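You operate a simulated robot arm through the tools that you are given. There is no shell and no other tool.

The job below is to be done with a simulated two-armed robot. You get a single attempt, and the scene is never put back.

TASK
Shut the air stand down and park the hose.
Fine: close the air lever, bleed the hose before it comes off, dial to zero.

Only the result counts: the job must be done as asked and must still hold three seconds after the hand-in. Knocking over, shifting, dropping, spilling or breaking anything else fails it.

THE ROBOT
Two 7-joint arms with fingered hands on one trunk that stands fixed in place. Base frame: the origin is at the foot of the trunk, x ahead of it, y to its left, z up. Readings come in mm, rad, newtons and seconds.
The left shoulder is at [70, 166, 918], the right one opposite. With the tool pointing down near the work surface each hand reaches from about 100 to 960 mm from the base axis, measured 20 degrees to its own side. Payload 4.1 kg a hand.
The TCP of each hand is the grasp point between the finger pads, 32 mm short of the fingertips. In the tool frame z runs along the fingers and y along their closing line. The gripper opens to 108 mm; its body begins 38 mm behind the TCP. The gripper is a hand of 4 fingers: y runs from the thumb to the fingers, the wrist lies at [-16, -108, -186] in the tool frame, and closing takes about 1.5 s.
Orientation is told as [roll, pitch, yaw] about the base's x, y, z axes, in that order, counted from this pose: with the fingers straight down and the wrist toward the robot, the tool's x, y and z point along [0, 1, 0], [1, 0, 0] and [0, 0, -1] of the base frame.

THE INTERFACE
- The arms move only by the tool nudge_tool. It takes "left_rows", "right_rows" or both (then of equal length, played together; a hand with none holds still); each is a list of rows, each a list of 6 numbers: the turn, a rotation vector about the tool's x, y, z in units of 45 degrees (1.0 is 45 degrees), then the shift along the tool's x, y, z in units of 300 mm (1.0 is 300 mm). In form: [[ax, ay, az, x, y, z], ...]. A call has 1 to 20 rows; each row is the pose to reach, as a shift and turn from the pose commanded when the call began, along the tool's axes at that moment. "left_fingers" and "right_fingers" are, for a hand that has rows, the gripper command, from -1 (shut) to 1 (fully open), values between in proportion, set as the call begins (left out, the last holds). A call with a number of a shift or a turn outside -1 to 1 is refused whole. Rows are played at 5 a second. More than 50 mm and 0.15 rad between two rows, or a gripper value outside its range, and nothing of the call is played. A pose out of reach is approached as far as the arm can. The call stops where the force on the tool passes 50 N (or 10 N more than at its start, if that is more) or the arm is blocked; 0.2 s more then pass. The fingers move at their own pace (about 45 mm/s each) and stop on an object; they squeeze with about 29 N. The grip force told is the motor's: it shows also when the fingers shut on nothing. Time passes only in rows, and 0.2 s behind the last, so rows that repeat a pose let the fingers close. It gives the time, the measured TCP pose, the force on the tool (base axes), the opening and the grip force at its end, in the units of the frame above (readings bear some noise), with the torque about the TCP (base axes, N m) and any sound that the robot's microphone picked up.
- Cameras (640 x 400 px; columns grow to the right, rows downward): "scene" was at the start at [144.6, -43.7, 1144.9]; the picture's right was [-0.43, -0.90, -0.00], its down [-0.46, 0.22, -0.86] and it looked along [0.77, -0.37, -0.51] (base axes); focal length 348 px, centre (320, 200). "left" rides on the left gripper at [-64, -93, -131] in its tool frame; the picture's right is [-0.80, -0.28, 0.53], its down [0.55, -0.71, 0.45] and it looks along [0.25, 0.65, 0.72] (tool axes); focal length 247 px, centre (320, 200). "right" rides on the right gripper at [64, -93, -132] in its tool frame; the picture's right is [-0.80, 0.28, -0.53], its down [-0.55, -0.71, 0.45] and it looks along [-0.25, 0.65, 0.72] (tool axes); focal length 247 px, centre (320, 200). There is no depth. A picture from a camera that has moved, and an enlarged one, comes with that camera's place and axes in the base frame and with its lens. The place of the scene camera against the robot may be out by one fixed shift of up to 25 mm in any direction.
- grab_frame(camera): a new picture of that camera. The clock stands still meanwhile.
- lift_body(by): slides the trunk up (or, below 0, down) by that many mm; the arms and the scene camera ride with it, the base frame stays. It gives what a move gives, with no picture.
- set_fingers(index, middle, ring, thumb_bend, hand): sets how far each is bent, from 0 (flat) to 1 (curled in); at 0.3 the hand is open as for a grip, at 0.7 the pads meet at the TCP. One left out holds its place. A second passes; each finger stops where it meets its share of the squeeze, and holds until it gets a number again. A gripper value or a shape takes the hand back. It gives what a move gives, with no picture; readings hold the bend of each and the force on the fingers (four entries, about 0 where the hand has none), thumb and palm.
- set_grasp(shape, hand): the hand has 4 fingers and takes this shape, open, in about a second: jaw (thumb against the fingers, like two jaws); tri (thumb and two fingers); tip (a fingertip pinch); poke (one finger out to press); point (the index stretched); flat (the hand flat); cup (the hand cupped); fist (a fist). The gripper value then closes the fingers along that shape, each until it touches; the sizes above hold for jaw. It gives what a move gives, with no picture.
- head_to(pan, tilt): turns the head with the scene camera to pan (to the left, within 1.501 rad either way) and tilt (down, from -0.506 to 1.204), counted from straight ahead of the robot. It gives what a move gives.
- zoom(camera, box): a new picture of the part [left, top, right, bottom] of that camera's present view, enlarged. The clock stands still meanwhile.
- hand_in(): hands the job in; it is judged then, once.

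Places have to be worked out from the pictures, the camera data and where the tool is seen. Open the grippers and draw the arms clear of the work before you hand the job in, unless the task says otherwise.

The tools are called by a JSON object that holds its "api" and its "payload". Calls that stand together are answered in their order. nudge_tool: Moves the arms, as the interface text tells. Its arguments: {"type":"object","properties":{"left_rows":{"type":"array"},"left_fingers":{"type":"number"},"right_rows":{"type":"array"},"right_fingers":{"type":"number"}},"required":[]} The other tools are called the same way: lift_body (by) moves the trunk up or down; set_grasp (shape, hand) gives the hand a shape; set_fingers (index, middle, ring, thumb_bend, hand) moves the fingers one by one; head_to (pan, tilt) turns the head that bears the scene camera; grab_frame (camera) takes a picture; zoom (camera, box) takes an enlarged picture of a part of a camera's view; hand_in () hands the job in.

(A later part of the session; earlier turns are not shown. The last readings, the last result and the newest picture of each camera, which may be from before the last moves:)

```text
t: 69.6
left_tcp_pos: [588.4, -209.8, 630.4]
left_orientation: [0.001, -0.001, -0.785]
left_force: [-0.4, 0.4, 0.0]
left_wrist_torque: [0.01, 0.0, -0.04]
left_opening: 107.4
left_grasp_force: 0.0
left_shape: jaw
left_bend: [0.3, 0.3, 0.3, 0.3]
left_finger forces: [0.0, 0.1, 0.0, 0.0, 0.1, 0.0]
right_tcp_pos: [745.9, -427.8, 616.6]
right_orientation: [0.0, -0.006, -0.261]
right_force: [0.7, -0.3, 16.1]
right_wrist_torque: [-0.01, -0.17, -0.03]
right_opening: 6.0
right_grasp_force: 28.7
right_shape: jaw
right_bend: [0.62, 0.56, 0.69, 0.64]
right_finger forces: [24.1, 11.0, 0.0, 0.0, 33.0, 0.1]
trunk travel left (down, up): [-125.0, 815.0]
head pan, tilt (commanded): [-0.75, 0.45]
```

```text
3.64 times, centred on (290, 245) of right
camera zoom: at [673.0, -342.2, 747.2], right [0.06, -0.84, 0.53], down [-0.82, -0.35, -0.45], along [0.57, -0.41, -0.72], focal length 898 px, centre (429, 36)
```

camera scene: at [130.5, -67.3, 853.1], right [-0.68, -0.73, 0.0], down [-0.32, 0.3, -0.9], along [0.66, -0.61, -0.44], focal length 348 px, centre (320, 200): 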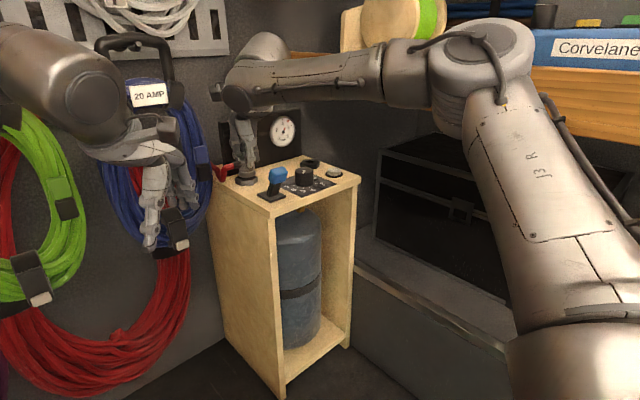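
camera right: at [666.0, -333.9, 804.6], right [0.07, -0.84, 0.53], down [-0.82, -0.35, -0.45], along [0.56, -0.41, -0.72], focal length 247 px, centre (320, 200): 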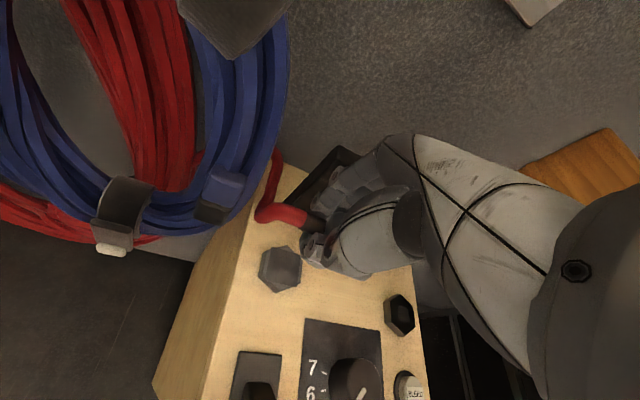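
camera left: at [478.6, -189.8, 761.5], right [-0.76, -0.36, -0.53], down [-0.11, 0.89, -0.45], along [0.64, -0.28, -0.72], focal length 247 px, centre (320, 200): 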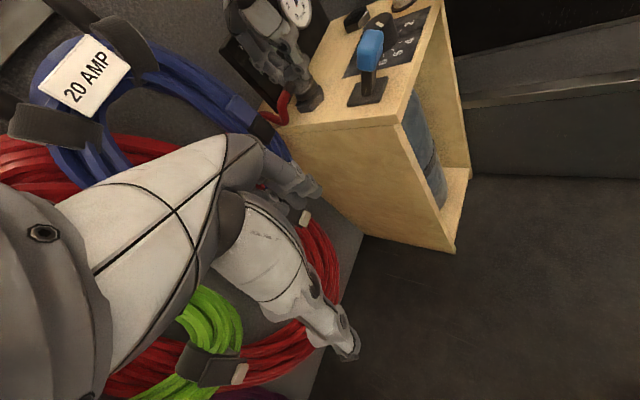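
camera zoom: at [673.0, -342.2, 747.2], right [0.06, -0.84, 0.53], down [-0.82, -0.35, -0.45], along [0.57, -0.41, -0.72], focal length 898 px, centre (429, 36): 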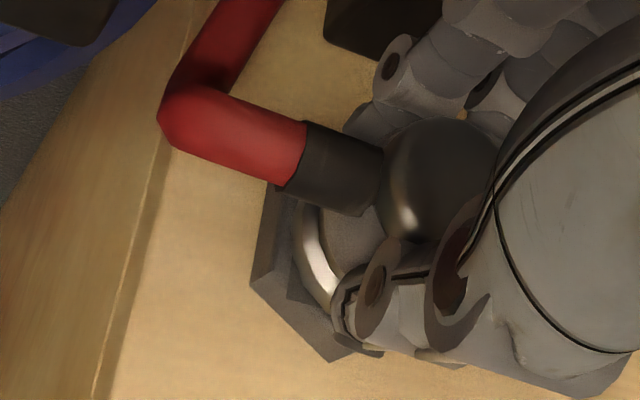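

The alignment is within ~1–1.5 mm but it hasn't re-latched (it may need to be lifted clear first). I'll relieve the press to light contact, then "freeze" the fingers at their present bends to bleed off the squeeze before a gentle release.

{"api": "nudge_tool", "payload": {"right_rows": [[0, 0, 0, 0, 0, -0.004], [0, 0, 0, 0, 0, -0.008], [0, 0, 0, 0, 0, -0.012], [0, 0, 0, 0, 0, -0.013]]}}

{"api": "set_fingers", "payload": {"hand": "right", "index": 0.62, "middle": 0.56, "ring": 0.6, "thumb_bend": 0.64}}

{"api": "zoom", "payload": {"camera": "scene", "box": [229, 155, 264, 190]}}

```text
t: 70.6
left_tcp_pos: [589.8, -209.2, 631.5]
left_orientation: [-0.002, 0.001, -0.785]
left_force: [0.1, 0.1, -0.2]
left_wrist_torque: [-0.02, 0.0, 0.01]
left_opening: 107.7
left_grasp_force: 0.1
left_shape: jaw
left_bend: [0.3, 0.3, 0.3, 0.3]
left_finger forces: [0.0, 0.1, 0.0, 0.1, 0.0, 0.1]
right_tcp_pos: [746.6, -428.5, 617.5]
right_orientation: [0.0, -0.002, -0.262]
right_force: [0.0, 0.4, 2.4]
right_wrist_torque: [0.01, -0.06, 0.01]
right_opening: 6.2
right_grasp_force: 29.3
right_shape: jaw
right_bend: [0.62, 0.56, 0.69, 0.64]
right_finger forces: [23.4, 10.1, 0.0, 0.0, 32.5, 0.0]
trunk travel left (down, up): [-125.0, 815.0]
head pan, tilt (commanded): [-0.75, 0.45]
```

```text
t: 71.6
left_tcp_pos: [590.2, -210.2, 630.2]
left_orientation: [0.001, 0.001, -0.786]
left_force: [-0.3, -0.1, 1.6]
left_wrist_torque: [0.03, -0.01, 0.02]
left_opening: 107.7
left_grasp_force: 0.1
left_shape: jaw
left_bend: [0.3, 0.3, 0.3, 0.3]
left_finger forces: [0.0, 0.1, 0.1, 0.0, 0.0, 0.0]
right_tcp_pos: [746.6, -428.8, 617.8]
right_orientation: [-0.001, 0.001, -0.26]
right_force: [0.7, 0.9, 1.3]
right_wrist_torque: [-0.01, -0.06, 0.01]
right_opening: 26.9
right_grasp_force: 2.0
right_shape: fingers
right_bend: [0.6, 0.56, 0.6, 0.62]
right_finger forces: [1.9, 0.1, 0.0, 0.0, 1.9, 0.1]
trunk travel left (down, up): [-125.0, 815.0]
head pan, tilt (commanded): [-0.75, 0.45]
```

```text
11.43 times, centred on (246, 172) of scene
camera zoom: at [130.6, -67.3, 853.0], right [-0.68, -0.73, 0.0], down [-0.32, 0.3, -0.9], along [0.66, -0.61, -0.44], focal length 3974 px, centre (1160, 514)
```

zoom: 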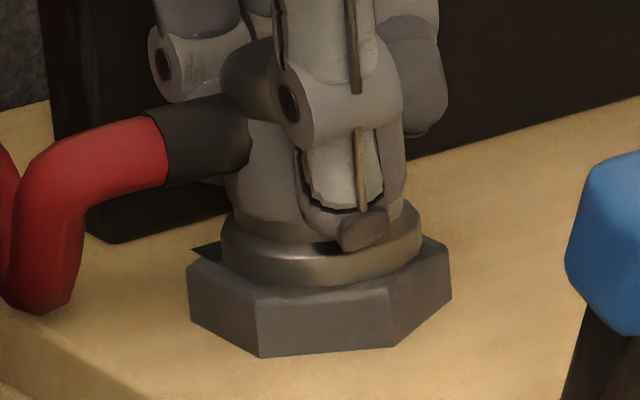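

Freezing works: the squeeze dropped to ~2 N and the coupling stayed put. Now I open in small balanced steps.

{"api": "set_fingers", "payload": {"hand": "right", "index": 0.57, "middle": 0.52, "ring": 0.52, "thumb_bend": 0.6}}

{"api": "zoom", "payload": {"camera": "scene", "box": [229, 155, 264, 190]}}

{"api": "zoom", "payload": {"camera": "left", "box": [285, 65, 335, 125]}}

```text
t: 72.6
left_tcp_pos: [589.2, -210.7, 629.0]
left_orientation: [-0.001, -0.001, -0.785]
left_force: [0.4, -0.4, 0.5]
left_wrist_torque: [0.02, -0.02, 0.01]
left_opening: 107.9
left_grasp_force: 0.1
left_shape: jaw
left_bend: [0.3, 0.3, 0.3, 0.3]
left_finger forces: [0.0, 0.0, 0.1, 0.1, 0.0, 0.0]
right_tcp_pos: [747.9, -428.3, 617.5]
right_orientation: [0.001, -0.001, -0.262]
right_force: [-1.5, -0.3, -0.2]
right_wrist_torque: [0.03, 0.0, -0.05]
right_opening: 33.9
right_grasp_force: 1.0
right_shape: fingers
right_bend: [0.56, 0.53, 0.52, 0.6]
right_finger forces: [0.1, 1.7, 0.0, 0.0, 0.0, 0.1]
trunk travel left (down, up): [-125.0, 815.0]
head pan, tilt (commanded): [-0.75, 0.45]
```

```text
11.43 times, centred on (246, 172) of scene
camera zoom: at [130.6, -67.3, 853.0], right [-0.68, -0.73, 0.0], down [-0.32, 0.3, -0.9], along [0.66, -0.61, -0.44], focal length 3974 px, centre (1160, 514)
```

zoom: 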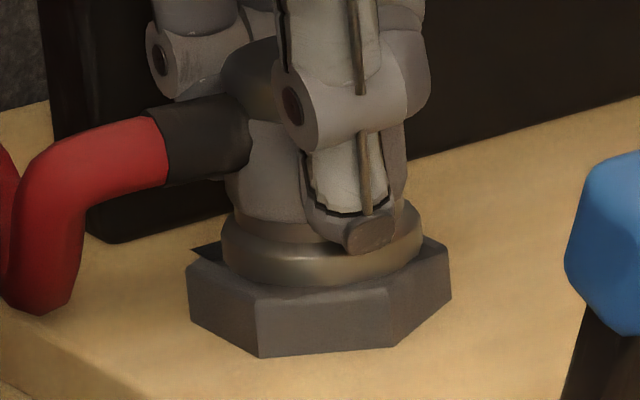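

```text
6.67 times, centred on (310, 95) of left
camera zoom: at [478.6, -189.9, 761.3], right [-0.76, -0.36, -0.53], down [-0.11, 0.89, -0.45], along [0.64, -0.28, -0.72], focal length 1646 px, centre (387, 900)
```

zoom: 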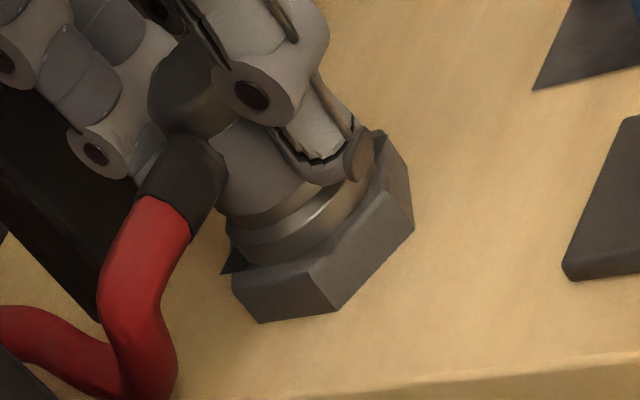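

The coupling stays centred; only the middle finger touches lightly (1.7 N). I continue opening, fingers first.

{"api": "set_fingers", "payload": {"hand": "right", "index": 0.5, "middle": 0.44, "ring": 0.44, "thumb_bend": 0.57}}

{"api": "zoom", "payload": {"camera": "scene", "box": [229, 155, 264, 190]}}

{"api": "zoom", "payload": {"camera": "left", "box": [285, 65, 335, 125]}}

```text
t: 73.6
left_tcp_pos: [589.2, -209.6, 630.6]
left_orientation: [0.0, 0.001, -0.786]
left_force: [-0.7, -0.7, -0.3]
left_wrist_torque: [-0.02, 0.04, -0.03]
left_opening: 107.7
left_grasp_force: 0.0
left_shape: jaw
left_bend: [0.3, 0.3, 0.3, 0.3]
left_finger forces: [0.1, 0.1, 0.0, 0.0, 0.1, 0.0]
right_tcp_pos: [746.7, -428.3, 618.0]
right_orientation: [0.001, -0.001, -0.26]
right_force: [-14.3, 2.9, -4.2]
right_wrist_torque: [0.02, 0.01, -0.16]
right_opening: 47.1
right_grasp_force: 7.6
right_shape: fingers
right_bend: [0.5, 0.52, 0.44, 0.56]
right_finger forces: [0.1, 14.8, 0.0, 0.0, 0.1, 0.1]
trunk travel left (down, up): [-125.0, 815.0]
head pan, tilt (commanded): [-0.75, 0.45]
```

```text
11.43 times, centred on (246, 172) of scene
camera zoom: at [130.0, -67.3, 853.1], right [-0.68, -0.73, 0.0], down [-0.32, 0.3, -0.9], along [0.66, -0.61, -0.44], focal length 3974 px, centre (1160, 514)
```

zoom: 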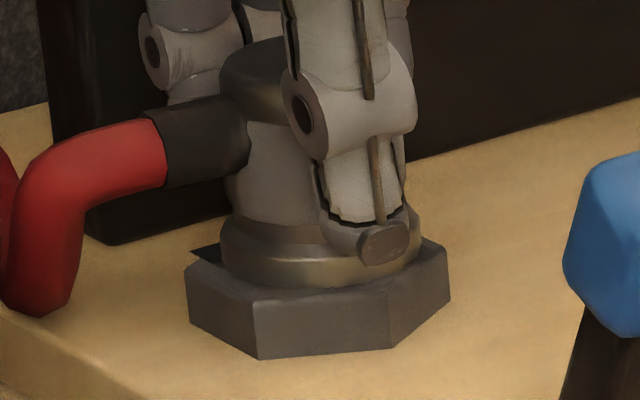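

```text
6.67 times, centred on (310, 95) of left
camera zoom: at [478.2, -189.9, 761.6], right [-0.76, -0.36, -0.53], down [-0.11, 0.89, -0.45], along [0.64, -0.28, -0.72], focal length 1646 px, centre (387, 900)
```

zoom: 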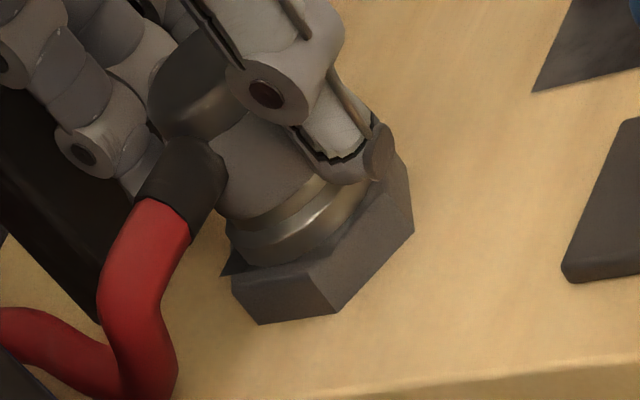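

The middle finger's knuckle is pressing on the panel behind (14.8 N), not on the coupling – that explains the odd side loads. I ease it back to relieve the panel, keeping the coupling free.

{"api": "set_fingers", "payload": {"hand": "right", "middle": 0.53, "thumb_bend": 0.53}}

{"api": "zoom", "payload": {"camera": "right", "box": [240, 130, 420, 300]}}

{"api": "zoom", "payload": {"camera": "left", "box": [250, 20, 350, 125]}}

```text
t: 74.6
left_tcp_pos: [590.6, -208.9, 629.1]
left_orientation: [0.001, -0.001, -0.786]
left_force: [-0.3, 0.1, 0.3]
left_wrist_torque: [0.03, 0.0, -0.03]
left_opening: 107.7
left_grasp_force: 0.0
left_shape: jaw
left_bend: [0.3, 0.3, 0.3, 0.3]
left_finger forces: [0.1, 0.0, 0.0, 0.0, 0.1, 0.0]
right_tcp_pos: [747.6, -428.0, 616.9]
right_orientation: [0.001, -0.001, -0.262]
right_force: [0.7, 0.1, -0.1]
right_wrist_torque: [0.0, -0.03, -0.01]
right_opening: 51.3
right_grasp_force: 0.1
right_shape: fingers
right_bend: [0.5, 0.53, 0.44, 0.53]
right_finger forces: [0.0, 0.5, 0.0, 0.0, 0.0, 0.1]
trunk travel left (down, up): [-125.0, 815.0]
head pan, tilt (commanded): [-0.75, 0.45]
```

```text
2.35 times, centred on (330, 215) of right
camera zoom: at [674.2, -342.4, 748.7], right [0.07, -0.84, 0.53], down [-0.82, -0.35, -0.45], along [0.56, -0.41, -0.72], focal length 581 px, centre (296, 165)
```

zoom: 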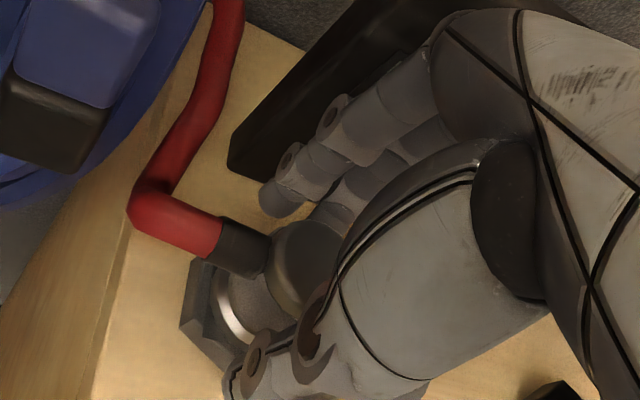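

```text
3.81 times, centred on (300, 72) of left
camera zoom: at [478.7, -189.8, 761.3], right [-0.76, -0.36, -0.53], down [-0.11, 0.89, -0.45], along [0.64, -0.28, -0.72], focal length 941 px, centre (396, 686)
```

zoom: 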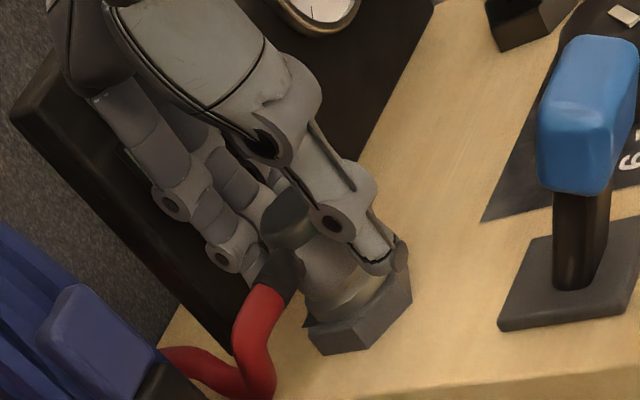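

All contacts are now near zero and the coupling sits on the hex by itself. I rise straight up, slowly at first.

{"api": "nudge_tool", "payload": {"right_rows": [[0, 0, 0, 0, 0, -0.013], [0, 0, 0, 0, 0, -0.027], [0, 0, 0, 0, 0, -0.045], [0, 0, 0, 0, 0, -0.07], [0, 0, 0, 0, 0, -0.11], [0, 0, 0, 0, 0, -0.16], [0, 0, 0, 0, 0, -0.22], [0, 0, 0, 0, -0.05, -0.27]]}}

{"api": "zoom", "payload": {"camera": "scene", "box": [229, 155, 264, 190]}}

{"api": "zoom", "payload": {"camera": "left", "box": [285, 65, 335, 125]}}

{"api": "zoom", "payload": {"camera": "right", "box": [220, 150, 400, 310]}}

```text
t: 76.4
left_tcp_pos: [589.7, -209.6, 629.6]
left_orientation: [-0.001, 0.0, -0.785]
left_force: [-0.3, -0.2, 0.5]
left_wrist_torque: [0.0, -0.02, -0.01]
left_opening: 107.5
left_grasp_force: 0.1
left_shape: jaw
left_bend: [0.3, 0.3, 0.3, 0.3]
left_finger forces: [0.0, 0.0, 0.0, 0.0, 0.0, 0.0]
right_tcp_pos: [731.9, -426.0, 699.4]
right_orientation: [0.0, -0.001, -0.262]
right_force: [0.3, -0.3, -0.1]
right_wrist_torque: [-0.01, -0.02, 0.01]
right_opening: 51.3
right_grasp_force: 0.1
right_shape: fingers
right_bend: [0.5, 0.53, 0.44, 0.53]
right_finger forces: [0.0, 0.1, 0.0, 0.0, 0.0, 0.0]
right hand out of reach, approached as far as the arm can: row 6, 7
trunk travel left (down, up): [-125.0, 815.0]
head pan, tilt (commanded): [-0.75, 0.45]
```

```text
11.43 times, centred on (246, 172) of scene
camera zoom: at [130.5, -67.2, 853.0], right [-0.68, -0.73, 0.0], down [-0.32, 0.3, -0.9], along [0.66, -0.61, -0.44], focal length 3974 px, centre (1160, 514)
```

zoom: 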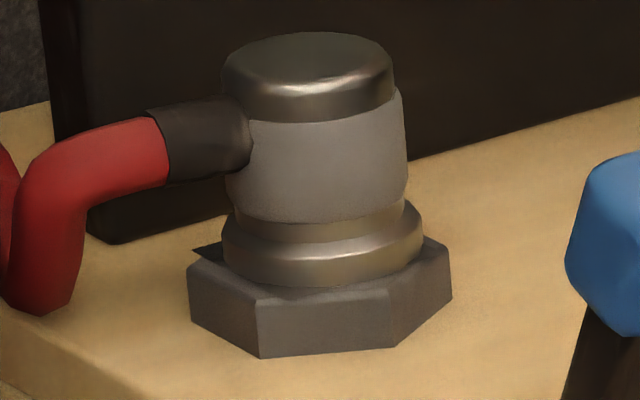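

```text
6.67 times, centred on (310, 95) of left
camera zoom: at [478.6, -189.7, 761.5], right [-0.76, -0.36, -0.53], down [-0.11, 0.89, -0.45], along [0.64, -0.28, -0.72], focal length 1646 px, centre (387, 900)
```

zoom: 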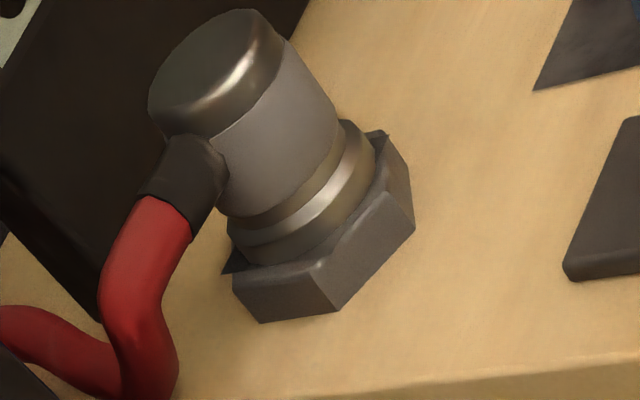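

```text
2.50 times, centred on (310, 230) of right
camera zoom: at [659.2, -338.8, 830.1], right [0.07, -0.84, 0.53], down [-0.82, -0.35, -0.45], along [0.56, -0.41, -0.72], focal length 617 px, centre (345, 125)
```

zoom: 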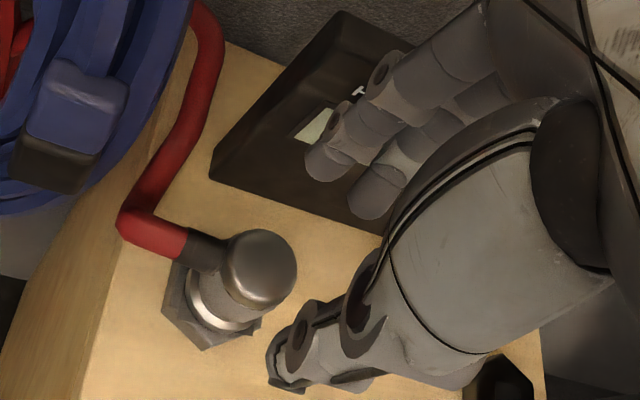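

The coupling stands upright and centred on the park hex on its own. I now form the poke hand above it so I can press it straight down from the top to latch it without any gripping side loads.

{"api": "set_grasp", "payload": {"shape": "poke", "hand": "right"}}

{"api": "nudge_tool", "payload": {"right_rows": [[0, 0, 0, 0, 0, 0.07], [0, 0, 0, 0, 0, 0.13], [0, 0, 0, -0.004, 0.02, 0.15], [0, 0, 0, -0.007, 0.043, 0.15]]}}

{"api": "zoom", "payload": {"camera": "scene", "box": [220, 120, 280, 190]}}

{"api": "zoom", "payload": {"camera": "left", "box": [260, 30, 350, 125]}}

{"api": "zoom", "payload": {"camera": "right", "box": [220, 150, 400, 310]}}

```text
t: 77.3
left_tcp_pos: [589.8, -209.2, 629.7]
left_orientation: [0.001, 0.001, -0.785]
left_force: [-0.1, 0.0, 0.6]
left_wrist_torque: [0.0, 0.01, -0.02]
left_opening: 107.7
left_grasp_force: 0.0
left_shape: jaw
left_bend: [0.3, 0.3, 0.3, 0.3]
left_finger forces: [0.0, 0.1, 0.0, 0.0, 0.0, 0.0]
right_tcp_pos: [731.9, -424.3, 698.6]
right_orientation: [-0.001, 0.0, -0.261]
right_force: [-1.1, -0.3, 0.8]
right_wrist_torque: [-0.04, -0.01, -0.02]
right_opening: 0.0
right_grasp_force: 0.1
right_shape: poke
right_bend: [0.7, 0.7, 0.99, 1.0]
right_finger forces: [0.0, 0.0, 0.1, 0.0, 0.0, 0.0]
trunk travel left (down, up): [-125.0, 815.0]
head pan, tilt (commanded): [-0.75, 0.45]
```

```text
t: 78.3
left_tcp_pos: [589.4, -209.7, 629.6]
left_orientation: [0.0, -0.001, -0.787]
left_force: [0.6, 0.3, 0.1]
left_wrist_torque: [-0.01, -0.02, -0.01]
left_opening: 107.8
left_grasp_force: 0.0
left_shape: jaw
left_bend: [0.3, 0.3, 0.3, 0.3]
left_finger forces: [0.0, 0.1, 0.0, 0.0, 0.1, 0.0]
right_tcp_pos: [744.9, -431.0, 653.3]
right_orientation: [0.001, -0.002, -0.261]
right_force: [-0.7, -0.2, -0.2]
right_wrist_torque: [0.01, -0.03, 0.04]
right_opening: 0.2
right_grasp_force: 0.0
right_shape: poke
right_bend: [0.7, 0.7, 0.99, 1.0]
right_finger forces: [0.0, 0.0, 0.0, 0.0, 0.0, 0.1]
trunk travel left (down, up): [-125.0, 815.0]
head pan, tilt (commanded): [-0.75, 0.45]
```

```text
5.71 times, centred on (250, 155) of scene
camera zoom: at [130.8, -67.4, 853.0], right [-0.68, -0.73, 0.0], down [-0.32, 0.3, -0.9], along [0.66, -0.61, -0.44], focal length 1987 px, centre (720, 457)
```

zoom: 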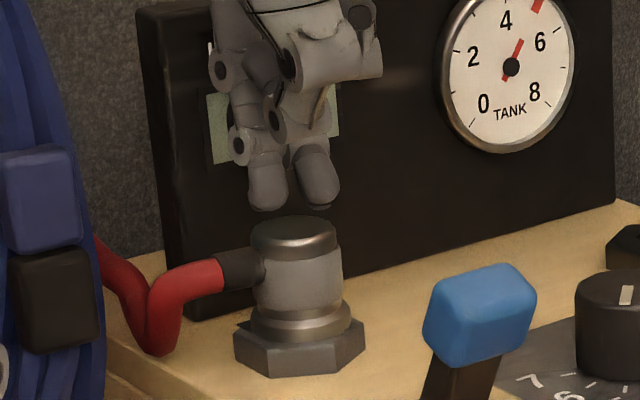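

```text
4.21 times, centred on (305, 78) of left
camera zoom: at [478.8, -190.0, 761.2], right [-0.76, -0.36, -0.53], down [-0.11, 0.89, -0.45], along [0.63, -0.28, -0.72], focal length 1040 px, centre (383, 716)
```

zoom: 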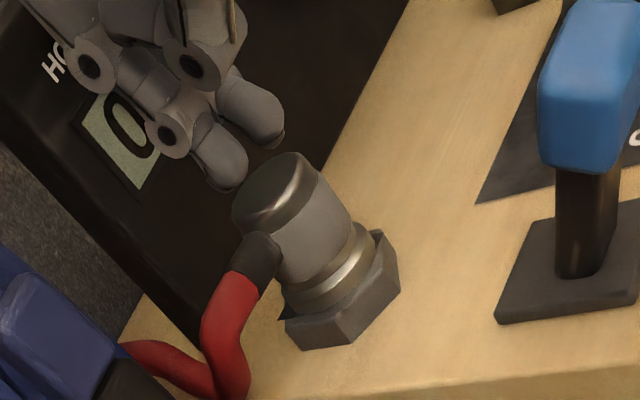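

```text
2.50 times, centred on (310, 230) of right
camera zoom: at [671.4, -344.8, 784.4], right [0.07, -0.84, 0.53], down [-0.82, -0.35, -0.45], along [0.56, -0.41, -0.72], focal length 617 px, centre (345, 125)
```

zoom: 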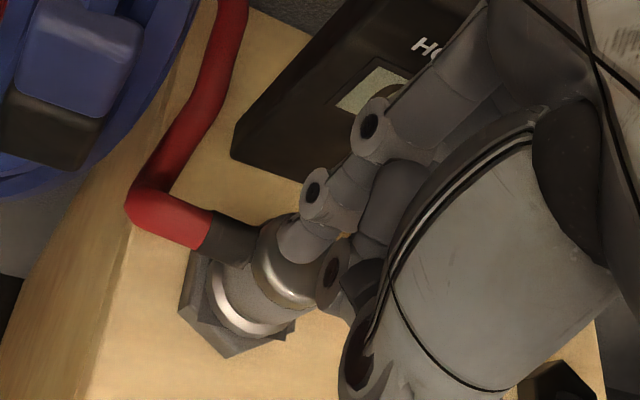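

The two fingertips are over the cap. I shift a few millimetres so the (longer) middle finger is close to the axis, and go down to just above the cap.

{"api": "nudge_tool", "payload": {"right_rows": [[0, 0, 0, 0.0165, 0.004, 0.0], [0, 0, 0, 0.0165, 0.004, 0.015], [0, 0, 0, 0.0165, 0.004, 0.028]]}}

{"api": "zoom", "payload": {"camera": "scene", "box": [225, 130, 270, 180]}}

{"api": "zoom", "payload": {"camera": "left", "box": [270, 40, 340, 115]}}

```text
t: 79.1
left_tcp_pos: [589.1, -209.3, 630.1]
left_orientation: [0.0, 0.0, -0.785]
left_force: [0.2, 0.1, -0.3]
left_wrist_torque: [0.03, 0.03, -0.01]
left_opening: 107.7
left_grasp_force: 0.1
left_shape: jaw
left_bend: [0.3, 0.3, 0.3, 0.3]
left_finger forces: [0.0, 0.0, 0.0, 0.0, 0.1, 0.1]
right_tcp_pos: [746.2, -425.5, 644.4]
right_orientation: [0.002, -0.006, -0.261]
right_force: [0.3, 0.0, -0.2]
right_wrist_torque: [-0.02, -0.02, -0.01]
right_opening: 0.0
right_grasp_force: 0.2
right_shape: poke
right_bend: [0.7, 0.7, 0.99, 1.0]
right_finger forces: [0.0, 0.0, 0.0, 0.1, 0.0, 0.1]
trunk travel left (down, up): [-125.0, 815.0]
head pan, tilt (commanded): [-0.75, 0.45]
```

```text
8.00 times, centred on (248, 155) of scene
camera zoom: at [130.7, -67.3, 853.0], right [-0.68, -0.73, 0.0], down [-0.32, 0.3, -0.9], along [0.66, -0.61, -0.44], focal length 2782 px, centre (900, 560)
```

zoom: 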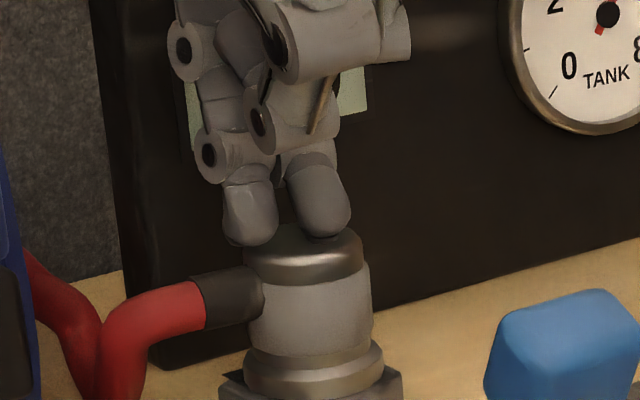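

```text
5.33 times, centred on (305, 78) of left
camera zoom: at [478.7, -189.8, 761.3], right [-0.76, -0.36, -0.53], down [-0.11, 0.89, -0.45], along [0.64, -0.28, -0.72], focal length 1317 px, centre (400, 853)
```

zoom: 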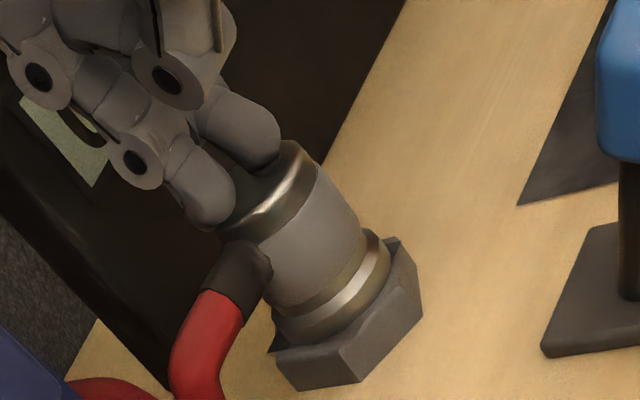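

The middle finger is over the cap near its centre and the index at its edge. I press down slowly.

{"api": "nudge_tool", "payload": {"right_rows": [[0, 0, 0, 0, 0, 0.006], [0, 0, 0, 0, 0, 0.012], [0, 0, 0, 0, 0, 0.018], [0, 0, 0, 0, 0, 0.023]]}}

{"api": "zoom", "payload": {"camera": "scene", "box": [225, 140, 270, 190]}}

```text
t: 80.1
left_tcp_pos: [589.2, -208.7, 632.3]
left_orientation: [-0.001, -0.001, -0.786]
left_force: [0.8, -1.2, 0.2]
left_wrist_torque: [-0.02, 0.0, -0.01]
left_opening: 107.6
left_grasp_force: 0.0
left_shape: jaw
left_bend: [0.3, 0.3, 0.3, 0.3]
left_finger forces: [0.0, 0.0, 0.0, 0.0, 0.1, 0.0]
right_tcp_pos: [745.7, -424.1, 642.8]
right_orientation: [0.002, -0.008, -0.262]
right_force: [2.3, -2.6, 22.9]
right_wrist_torque: [-0.29, 0.01, 0.05]
right_opening: 0.0
right_grasp_force: 0.0
right_shape: poke
right_bend: [0.7, 0.7, 0.99, 1.0]
right_finger forces: [1.0, 20.8, 0.0, 0.1, 0.1, 0.0]
trunk travel left (down, up): [-125.0, 815.0]
head pan, tilt (commanded): [-0.75, 0.45]
```

```text
8.00 times, centred on (248, 165) of scene
camera zoom: at [128.9, -66.3, 853.7], right [-0.68, -0.73, 0.0], down [-0.32, 0.3, -0.9], along [0.66, -0.61, -0.43], focal length 2782 px, centre (900, 480)
```

zoom: 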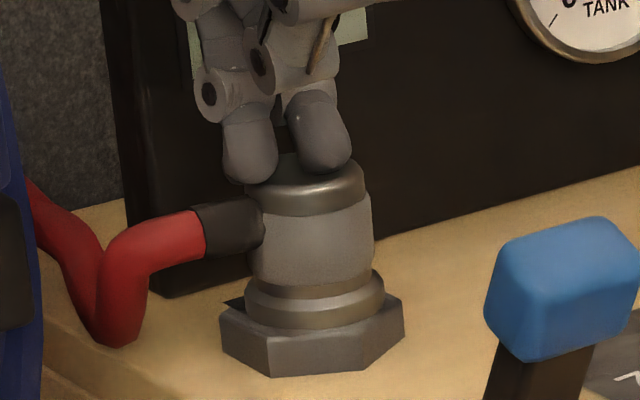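

22.9 N vertical and no snap, though it's within ~1.5 mm – most likely the latch needs the coupling to be lifted clear before it re-arms. I retreat upward, re-form the same partly closed cage I left with (so the knuckles clear the panel), and will regrasp it.

{"api": "nudge_tool", "payload": {"right_rows": [[0, 0, 0, 0, 0, -0.025], [0, 0, 0, 0, 0, -0.06], [0, 0, 0, 0, -0.03, -0.13], [0, 0, 0, 0, -0.05, -0.2]]}}

{"api": "set_grasp", "payload": {"shape": "jaw", "hand": "right"}}

{"api": "set_fingers", "payload": {"hand": "right", "index": 0.5, "middle": 0.5, "ring": 0.46, "thumb_bend": 0.5}}

{"api": "zoom", "payload": {"camera": "scene", "box": [215, 110, 280, 190]}}

{"api": "zoom", "payload": {"camera": "left", "box": [230, 10, 350, 125]}}

```text
t: 81.1
left_tcp_pos: [590.2, -209.1, 629.7]
left_orientation: [-0.001, 0.001, -0.786]
left_force: [0.0, 0.3, -0.9]
left_wrist_torque: [0.0, 0.0, -0.01]
left_opening: 107.5
left_grasp_force: 0.1
left_shape: jaw
left_bend: [0.3, 0.3, 0.3, 0.3]
left_finger forces: [0.0, 0.1, 0.0, 0.0, 0.1, 0.0]
right_tcp_pos: [732.9, -422.1, 697.7]
right_orientation: [-0.001, 0.003, -0.259]
right_force: [0.5, 0.1, -0.2]
right_wrist_torque: [-0.01, 0.04, 0.01]
right_opening: 0.3
right_grasp_force: 0.0
right_shape: poke
right_bend: [0.7, 0.7, 0.99, 1.0]
right_finger forces: [0.0, 0.0, 0.0, 0.0, 0.1, 0.0]
trunk travel left (down, up): [-125.0, 815.0]
head pan, tilt (commanded): [-0.75, 0.45]
```

```text
t: 82.0
left_tcp_pos: [589.6, -209.8, 630.6]
left_orientation: [-0.001, 0.001, -0.784]
left_force: [-0.7, 0.1, -0.1]
left_wrist_torque: [-0.02, 0.0, 0.02]
left_opening: 107.7
left_grasp_force: 0.1
left_shape: jaw
left_bend: [0.3, 0.3, 0.3, 0.3]
left_finger forces: [0.1, 0.1, 0.1, 0.1, 0.0, 0.0]
right_tcp_pos: [733.2, -421.2, 697.9]
right_orientation: [-0.001, 0.0, -0.262]
right_force: [0.3, 1.1, 0.3]
right_wrist_torque: [0.03, -0.02, -0.01]
right_opening: 107.6
right_grasp_force: 0.1
right_shape: jaw
right_bend: [0.3, 0.3, 0.3, 0.3]
right_finger forces: [0.0, 0.0, 0.1, 0.1, 0.0, 0.0]
trunk travel left (down, up): [-125.0, 815.0]
head pan, tilt (commanded): [-0.75, 0.45]
```

```text
t: 83.0
left_tcp_pos: [590.5, -209.6, 631.0]
left_orientation: [0.0, 0.001, -0.785]
left_force: [0.4, -0.3, 0.5]
left_wrist_torque: [-0.04, 0.0, 0.0]
left_opening: 107.8
left_grasp_force: 0.0
left_shape: jaw
left_bend: [0.3, 0.3, 0.3, 0.3]
left_finger forces: [0.0, 0.1, 0.0, 0.0, 0.1, 0.0]
right_tcp_pos: [734.1, -421.1, 697.9]
right_orientation: [0.0, 0.0, -0.262]
right_force: [-0.2, -0.2, -0.2]
right_wrist_torque: [-0.02, 0.0, 0.04]
right_opening: 56.4
right_grasp_force: 0.0
right_shape: fingers
right_bend: [0.5, 0.5, 0.46, 0.5]
right_finger forces: [0.1, 0.0, 0.1, 0.0, 0.0, 0.0]
trunk travel left (down, up): [-125.0, 815.0]
head pan, tilt (commanded): [-0.75, 0.45]
```

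```text
5.00 times, centred on (248, 150) of scene
camera zoom: at [130.7, -67.3, 853.0], right [-0.68, -0.73, 0.0], down [-0.32, 0.3, -0.9], along [0.66, -0.61, -0.44], focal length 1739 px, centre (682, 450)
```

zoom: 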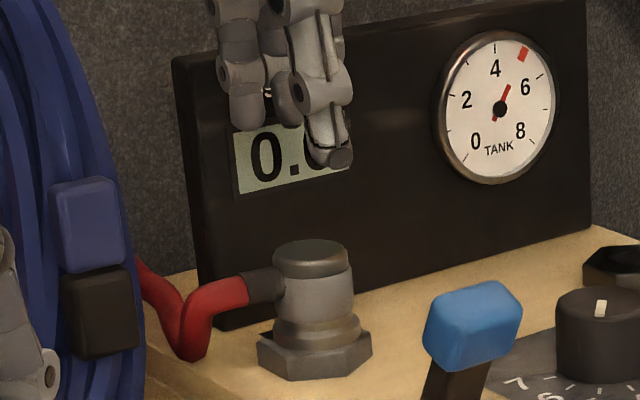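

```text
3.48 times, centred on (290, 68) of left
camera zoom: at [478.7, -189.8, 761.3], right [-0.76, -0.36, -0.53], down [-0.11, 0.89, -0.45], along [0.63, -0.28, -0.72], focal length 859 px, centre (424, 661)
```

zoom: 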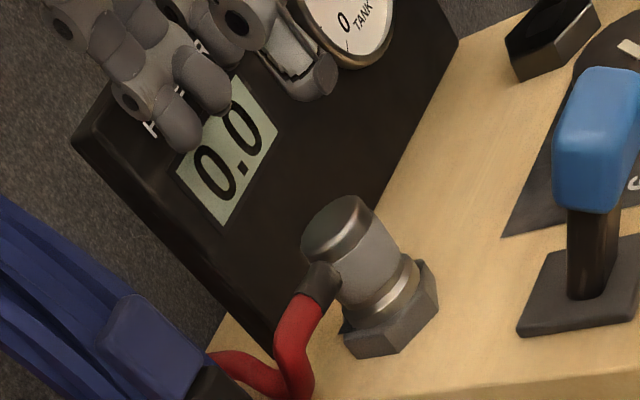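

I set the cage slightly tighter on the finger side, then go down in two stages: first to z≈652 above the cap, aligned over it.

{"api": "set_fingers", "payload": {"hand": "right", "index": 0.53, "middle": 0.53, "ring": 0.5, "thumb_bend": 0.48}}

{"api": "nudge_tool", "payload": {"right_rows": [[0, 0, 0, -0.006, 0.0, 0.07], [0, 0, 0, -0.012, 0.015, 0.14], [0, 0, 0, -0.016, 0.046, 0.15]]}}

{"api": "zoom", "payload": {"camera": "scene", "box": [220, 120, 280, 190]}}

{"api": "zoom", "payload": {"camera": "left", "box": [260, 30, 350, 125]}}

{"api": "zoom", "payload": {"camera": "right", "box": [220, 150, 400, 310]}}

```text
t: 84.0
left_tcp_pos: [589.6, -208.7, 630.4]
left_orientation: [0.0, 0.001, -0.785]
left_force: [-0.1, 0.4, -0.4]
left_wrist_torque: [0.01, 0.0, 0.0]
left_opening: 107.7
left_grasp_force: 0.1
left_shape: jaw
left_bend: [0.3, 0.3, 0.3, 0.3]
left_finger forces: [0.1, 0.0, 0.0, 0.0, 0.0, 0.1]
right_tcp_pos: [733.3, -422.0, 698.6]
right_orientation: [-0.001, -0.001, -0.262]
right_force: [-0.4, 0.5, -0.2]
right_wrist_torque: [0.0, -0.04, 0.0]
right_opening: 54.2
right_grasp_force: 0.1
right_shape: fingers
right_bend: [0.53, 0.53, 0.5, 0.48]
right_finger forces: [0.0, 0.1, 0.0, 0.0, 0.1, 0.0]
trunk travel left (down, up): [-125.0, 815.0]
head pan, tilt (commanded): [-0.75, 0.45]
```

```text
t: 84.8
left_tcp_pos: [590.1, -210.5, 629.5]
left_orientation: [0.001, 0.002, -0.786]
left_force: [-0.1, -0.1, -0.2]
left_wrist_torque: [0.02, -0.02, -0.01]
left_opening: 107.9
left_grasp_force: 0.1
left_shape: jaw
left_bend: [0.3, 0.3, 0.3, 0.3]
left_finger forces: [0.1, 0.0, 0.1, 0.1, 0.0, 0.0]
right_tcp_pos: [745.4, -428.9, 653.8]
right_orientation: [-0.001, 0.0, -0.262]
right_force: [-0.5, 0.6, 1.2]
right_wrist_torque: [0.02, 0.0, 0.01]
right_opening: 54.4
right_grasp_force: 0.1
right_shape: fingers
right_bend: [0.53, 0.53, 0.5, 0.48]
right_finger forces: [0.0, 0.1, 0.1, 0.0, 0.0, 0.0]
trunk travel left (down, up): [-125.0, 815.0]
head pan, tilt (commanded): [-0.75, 0.45]
```

```text
5.71 times, centred on (250, 155) of scene
camera zoom: at [130.8, -67.4, 853.0], right [-0.68, -0.73, 0.0], down [-0.32, 0.3, -0.9], along [0.66, -0.61, -0.44], focal length 1987 px, centre (720, 457)
```

zoom: 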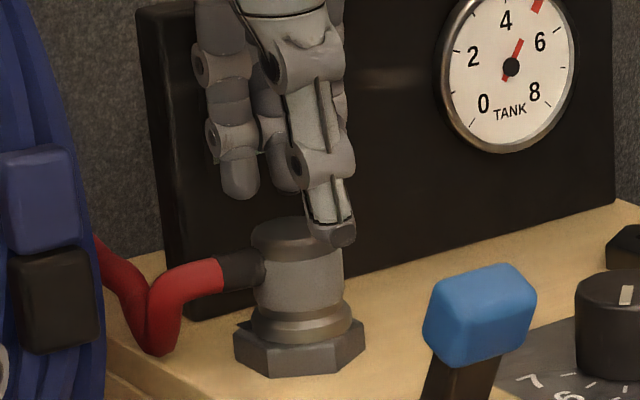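

```text
4.21 times, centred on (305, 78) of left
camera zoom: at [478.8, -190.0, 761.2], right [-0.76, -0.36, -0.53], down [-0.11, 0.89, -0.45], along [0.63, -0.28, -0.72], focal length 1040 px, centre (383, 716)
```

zoom: 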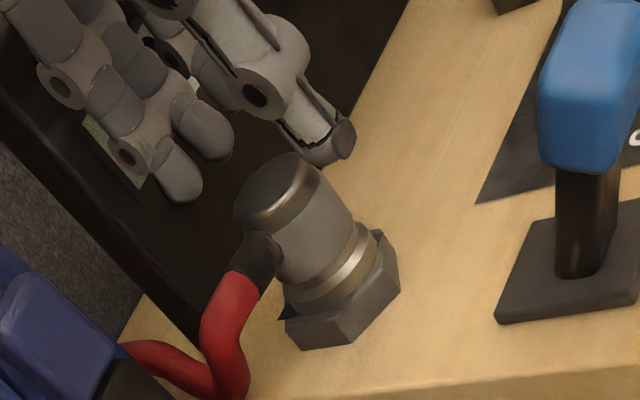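

```text
2.50 times, centred on (310, 230) of right
camera zoom: at [672.6, -343.8, 784.4], right [0.07, -0.84, 0.53], down [-0.82, -0.35, -0.45], along [0.56, -0.41, -0.72], focal length 617 px, centre (345, 125)
```

zoom: 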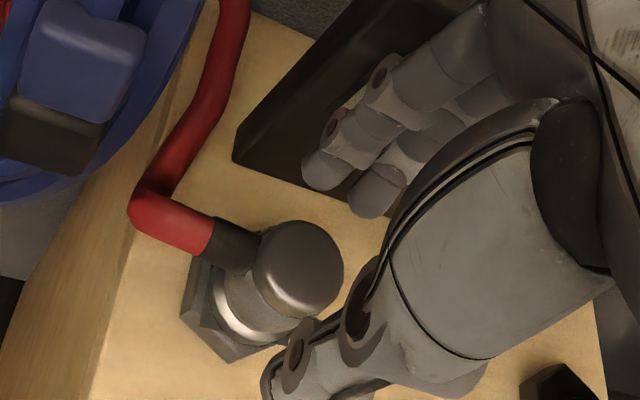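

The cage straddles the coupling with clearance. I descend to z≈618 around it.

{"api": "nudge_tool", "payload": {"right_rows": [[0, 0, 0, 0, 0.003, 0.04], [0, 0, 0, 0, 0.003, 0.08], [0, 0, 0, 0, 0.003, 0.105], [0, 0, 0, 0, 0.003, 0.12]]}}

{"api": "zoom", "payload": {"camera": "scene", "box": [229, 155, 264, 190]}}

{"api": "zoom", "payload": {"camera": "left", "box": [260, 30, 350, 125]}}

```text
t: 85.8
left_tcp_pos: [591.1, -209.9, 628.2]
left_orientation: [0.001, 0.0, -0.784]
left_force: [0.0, -0.4, -0.4]
left_wrist_torque: [-0.01, -0.01, 0.01]
left_opening: 107.5
left_grasp_force: 0.1
left_shape: jaw
left_bend: [0.3, 0.3, 0.3, 0.3]
left_finger forces: [0.0, 0.1, 0.0, 0.0, 0.0, 0.0]
right_tcp_pos: [746.1, -429.9, 617.8]
right_orientation: [-0.001, 0.0, -0.262]
right_force: [0.1, -0.8, -0.5]
right_wrist_torque: [-0.01, -0.02, 0.01]
right_opening: 54.1
right_grasp_force: 0.1
right_shape: fingers
right_bend: [0.53, 0.53, 0.5, 0.48]
right_finger forces: [0.1, 0.0, 0.0, 0.0, 0.0, 0.0]
trunk travel left (down, up): [-125.0, 815.0]
head pan, tilt (commanded): [-0.75, 0.45]
```

```text
11.43 times, centred on (246, 172) of scene
camera zoom: at [130.7, -67.3, 853.0], right [-0.68, -0.73, 0.0], down [-0.32, 0.3, -0.9], along [0.66, -0.61, -0.44], focal length 3974 px, centre (1160, 514)
```

zoom: 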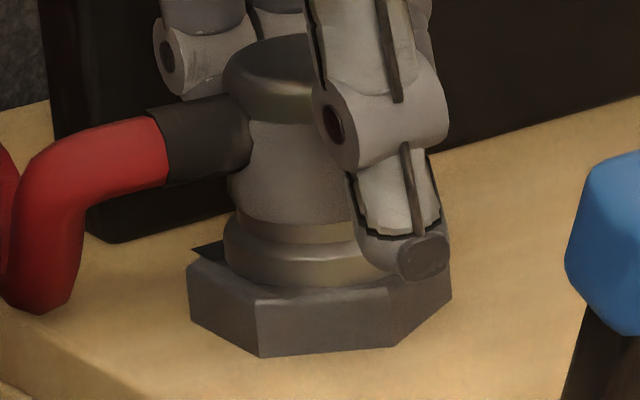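

```text
4.21 times, centred on (305, 78) of left
camera zoom: at [478.7, -189.8, 761.3], right [-0.76, -0.36, -0.53], down [-0.11, 0.89, -0.45], along [0.64, -0.28, -0.72], focal length 1040 px, centre (383, 716)
```

zoom: 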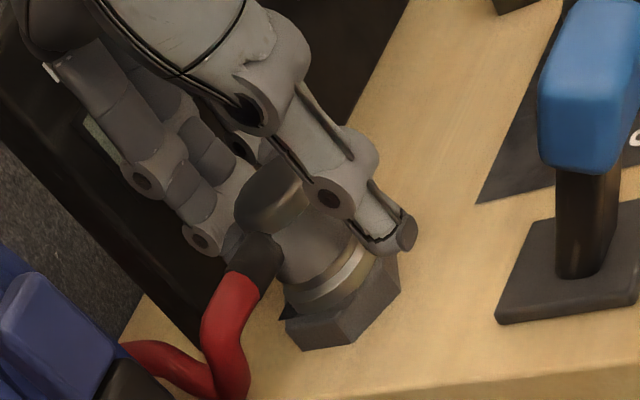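

No contact. I close index, middle and thumb on the coupling with individual targets, leaving the ring finger out.

{"api": "set_fingers", "payload": {"hand": "right", "index": 0.68, "middle": 0.64, "ring": 0.5, "thumb_bend": 0.72}}

{"api": "zoom", "payload": {"camera": "scene", "box": [229, 155, 264, 190]}}

{"api": "zoom", "payload": {"camera": "left", "box": [285, 65, 335, 125]}}

```text
t: 86.8
left_tcp_pos: [589.5, -209.9, 630.7]
left_orientation: [0.001, -0.002, -0.786]
left_force: [0.4, -0.7, -0.7]
left_wrist_torque: [-0.03, 0.02, -0.02]
left_opening: 107.8
left_grasp_force: 0.1
left_shape: jaw
left_bend: [0.3, 0.3, 0.3, 0.3]
left_finger forces: [0.0, 0.0, 0.0, 0.1, 0.0, 0.0]
right_tcp_pos: [745.4, -430.7, 617.8]
right_orientation: [0.0, -0.001, -0.262]
right_force: [-0.9, 0.0, 1.1]
right_wrist_torque: [0.02, 0.03, -0.03]
right_opening: 26.8
right_grasp_force: 8.8
right_shape: fingers
right_bend: [0.62, 0.61, 0.5, 0.63]
right_finger forces: [5.4, 3.0, 0.0, 0.0, 9.4, 0.1]
trunk travel left (down, up): [-125.0, 815.0]
head pan, tilt (commanded): [-0.75, 0.45]
```

```text
11.43 times, centred on (246, 172) of scene
camera zoom: at [130.6, -67.3, 853.0], right [-0.68, -0.73, 0.0], down [-0.32, 0.3, -0.9], along [0.66, -0.61, -0.44], focal length 3974 px, centre (1160, 514)
```

zoom: 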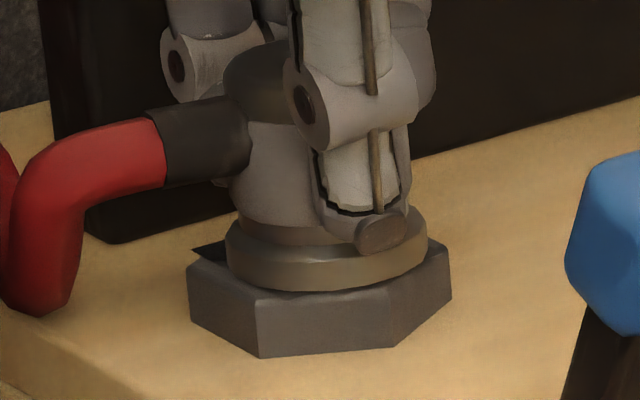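

```text
6.67 times, centred on (310, 95) of left
camera zoom: at [478.7, -189.8, 761.3], right [-0.76, -0.36, -0.53], down [-0.11, 0.89, -0.45], along [0.64, -0.28, -0.72], focal length 1646 px, centre (387, 900)
```

zoom: 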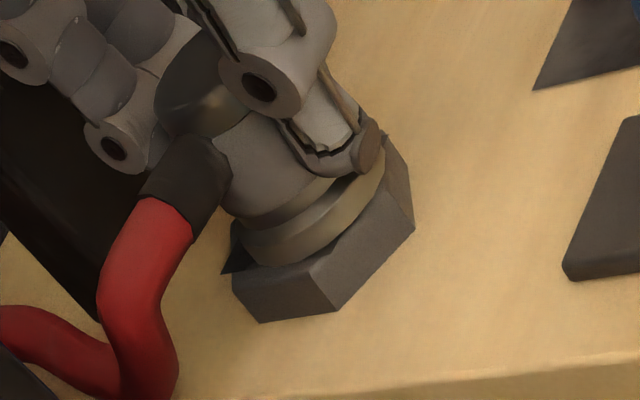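

A gentler, controllable grip (thumb 9 N). I firm it slightly, then lift 20 mm to re-arm the latch.

{"api": "set_fingers", "payload": {"hand": "right", "index": 0.72, "middle": 0.69, "ring": 0.5, "thumb_bend": 0.77}}

{"api": "nudge_tool", "payload": {"right_rows": [[0, 0, 0, 0, 0, -0.015], [0, 0, 0, 0, 0, -0.03], [0, 0, 0, 0, 0, -0.045], [0, 0, 0, 0, 0, -0.06]]}}

{"api": "zoom", "payload": {"camera": "scene", "box": [229, 150, 264, 185]}}

{"api": "zoom", "payload": {"camera": "left", "box": [285, 65, 335, 125]}}

```text
t: 87.8
left_tcp_pos: [588.7, -210.0, 630.3]
left_orientation: [0.001, 0.0, -0.786]
left_force: [-0.7, 1.3, 0.6]
left_wrist_torque: [-0.04, -0.01, 0.0]
left_opening: 107.6
left_grasp_force: 0.1
left_shape: jaw
left_bend: [0.3, 0.3, 0.3, 0.3]
left_finger forces: [0.0, 0.0, 0.0, 0.0, 0.0, 0.0]
right_tcp_pos: [746.1, -431.3, 618.3]
right_orientation: [0.001, 0.0, -0.262]
right_force: [-0.6, -0.1, 0.8]
right_wrist_torque: [-0.02, -0.01, -0.03]
right_opening: 25.8
right_grasp_force: 17.3
right_shape: fingers
right_bend: [0.7, 0.63, 0.5, 0.63]
right_finger forces: [9.2, 7.7, 0.1, 0.1, 17.1, 0.0]
trunk travel left (down, up): [-125.0, 815.0]
head pan, tilt (commanded): [-0.75, 0.45]
```

```text
t: 88.8
left_tcp_pos: [589.6, -210.5, 629.9]
left_orientation: [-0.001, -0.001, -0.785]
left_force: [0.1, -0.7, -0.1]
left_wrist_torque: [0.0, 0.04, -0.03]
left_opening: 107.7
left_grasp_force: 0.2
left_shape: jaw
left_bend: [0.3, 0.3, 0.3, 0.3]
left_finger forces: [0.0, 0.1, 0.0, 0.0, 0.0, 0.1]
right_tcp_pos: [746.1, -430.8, 635.6]
right_orientation: [0.001, 0.0, -0.262]
right_force: [0.8, -0.9, -1.0]
right_wrist_torque: [-0.01, -0.02, 0.0]
right_opening: 25.4
right_grasp_force: 16.7
right_shape: fingers
right_bend: [0.7, 0.63, 0.5, 0.63]
right_finger forces: [9.3, 7.3, 0.1, 0.0, 16.8, 0.0]
trunk travel left (down, up): [-125.0, 815.0]
head pan, tilt (commanded): [-0.75, 0.45]
```

```text
11.43 times, centred on (246, 168) of scene
camera zoom: at [130.7, -67.4, 853.0], right [-0.68, -0.73, 0.0], down [-0.32, 0.3, -0.9], along [0.66, -0.61, -0.44], focal length 3974 px, centre (1160, 571)
```

zoom: 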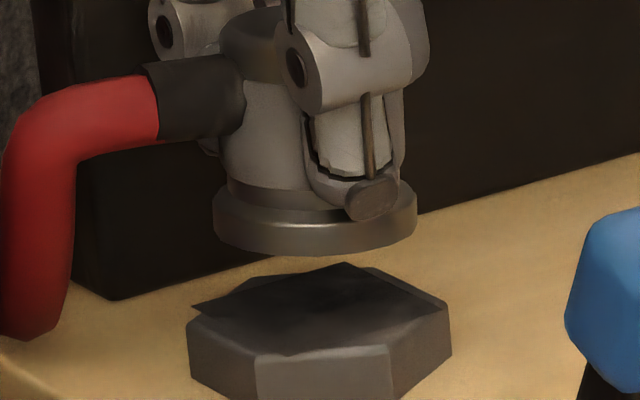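

```text
6.67 times, centred on (310, 95) of left
camera zoom: at [478.8, -189.9, 761.2], right [-0.76, -0.36, -0.53], down [-0.11, 0.89, -0.45], along [0.63, -0.28, -0.72], focal length 1646 px, centre (387, 900)
```

zoom: 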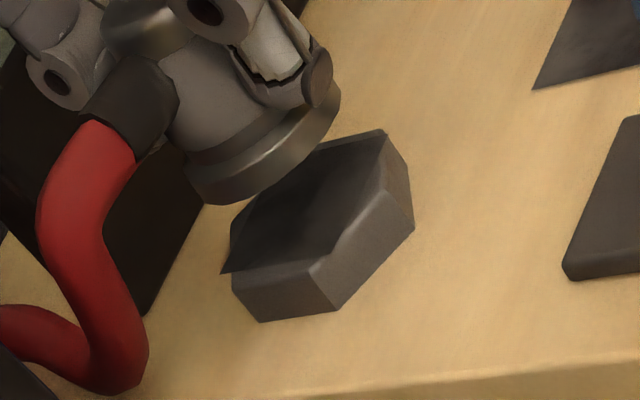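

Lifted clear 17 mm. I lower it again to about 2 mm above the seat, shifting (+1,+1) mm, and re-measure.

{"api": "nudge_tool", "payload": {"right_rows": [[0, 0, 0, 0.002, 0.001, 0.015], [0, 0, 0, 0.004, 0.002, 0.03], [0, 0, 0, 0.005, 0.003, 0.042], [0, 0, 0, 0.005, 0.003, 0.05]]}}

{"api": "zoom", "payload": {"camera": "scene", "box": [229, 155, 264, 190]}}

{"api": "zoom", "payload": {"camera": "left", "box": [285, 65, 335, 125]}}

```text
t: 89.8
left_tcp_pos: [589.3, -210.3, 629.5]
left_orientation: [0.0, 0.0, -0.786]
left_force: [0.4, 0.3, 0.8]
left_wrist_torque: [0.02, 0.0, 0.01]
left_opening: 107.5
left_grasp_force: 0.1
left_shape: jaw
left_bend: [0.3, 0.3, 0.3, 0.3]
left_finger forces: [0.1, 0.1, 0.0, 0.0, 0.0, 0.0]
right_tcp_pos: [746.5, -429.2, 620.5]
right_orientation: [0.0, 0.0, -0.262]
right_force: [0.6, -0.2, -1.2]
right_wrist_torque: [0.02, -0.01, 0.04]
right_opening: 25.5
right_grasp_force: 16.6
right_shape: fingers
right_bend: [0.7, 0.63, 0.5, 0.63]
right_finger forces: [9.3, 7.2, 0.0, 0.0, 16.7, 0.0]
trunk travel left (down, up): [-125.0, 815.0]
head pan, tilt (commanded): [-0.75, 0.45]
```

```text
11.43 times, centred on (246, 172) of scene
camera zoom: at [130.7, -67.4, 853.0], right [-0.68, -0.73, 0.0], down [-0.32, 0.3, -0.9], along [0.66, -0.61, -0.44], focal length 3974 px, centre (1160, 514)
```

zoom: 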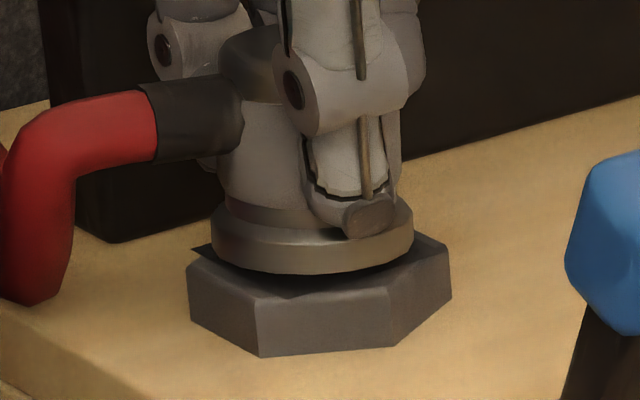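

```text
6.67 times, centred on (310, 95) of left
camera zoom: at [478.8, -189.9, 761.2], right [-0.76, -0.36, -0.53], down [-0.11, 0.89, -0.45], along [0.63, -0.28, -0.72], focal length 1646 px, centre (387, 900)
```

zoom: 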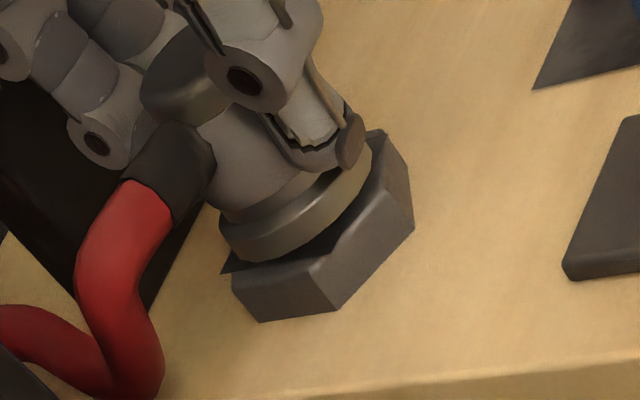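

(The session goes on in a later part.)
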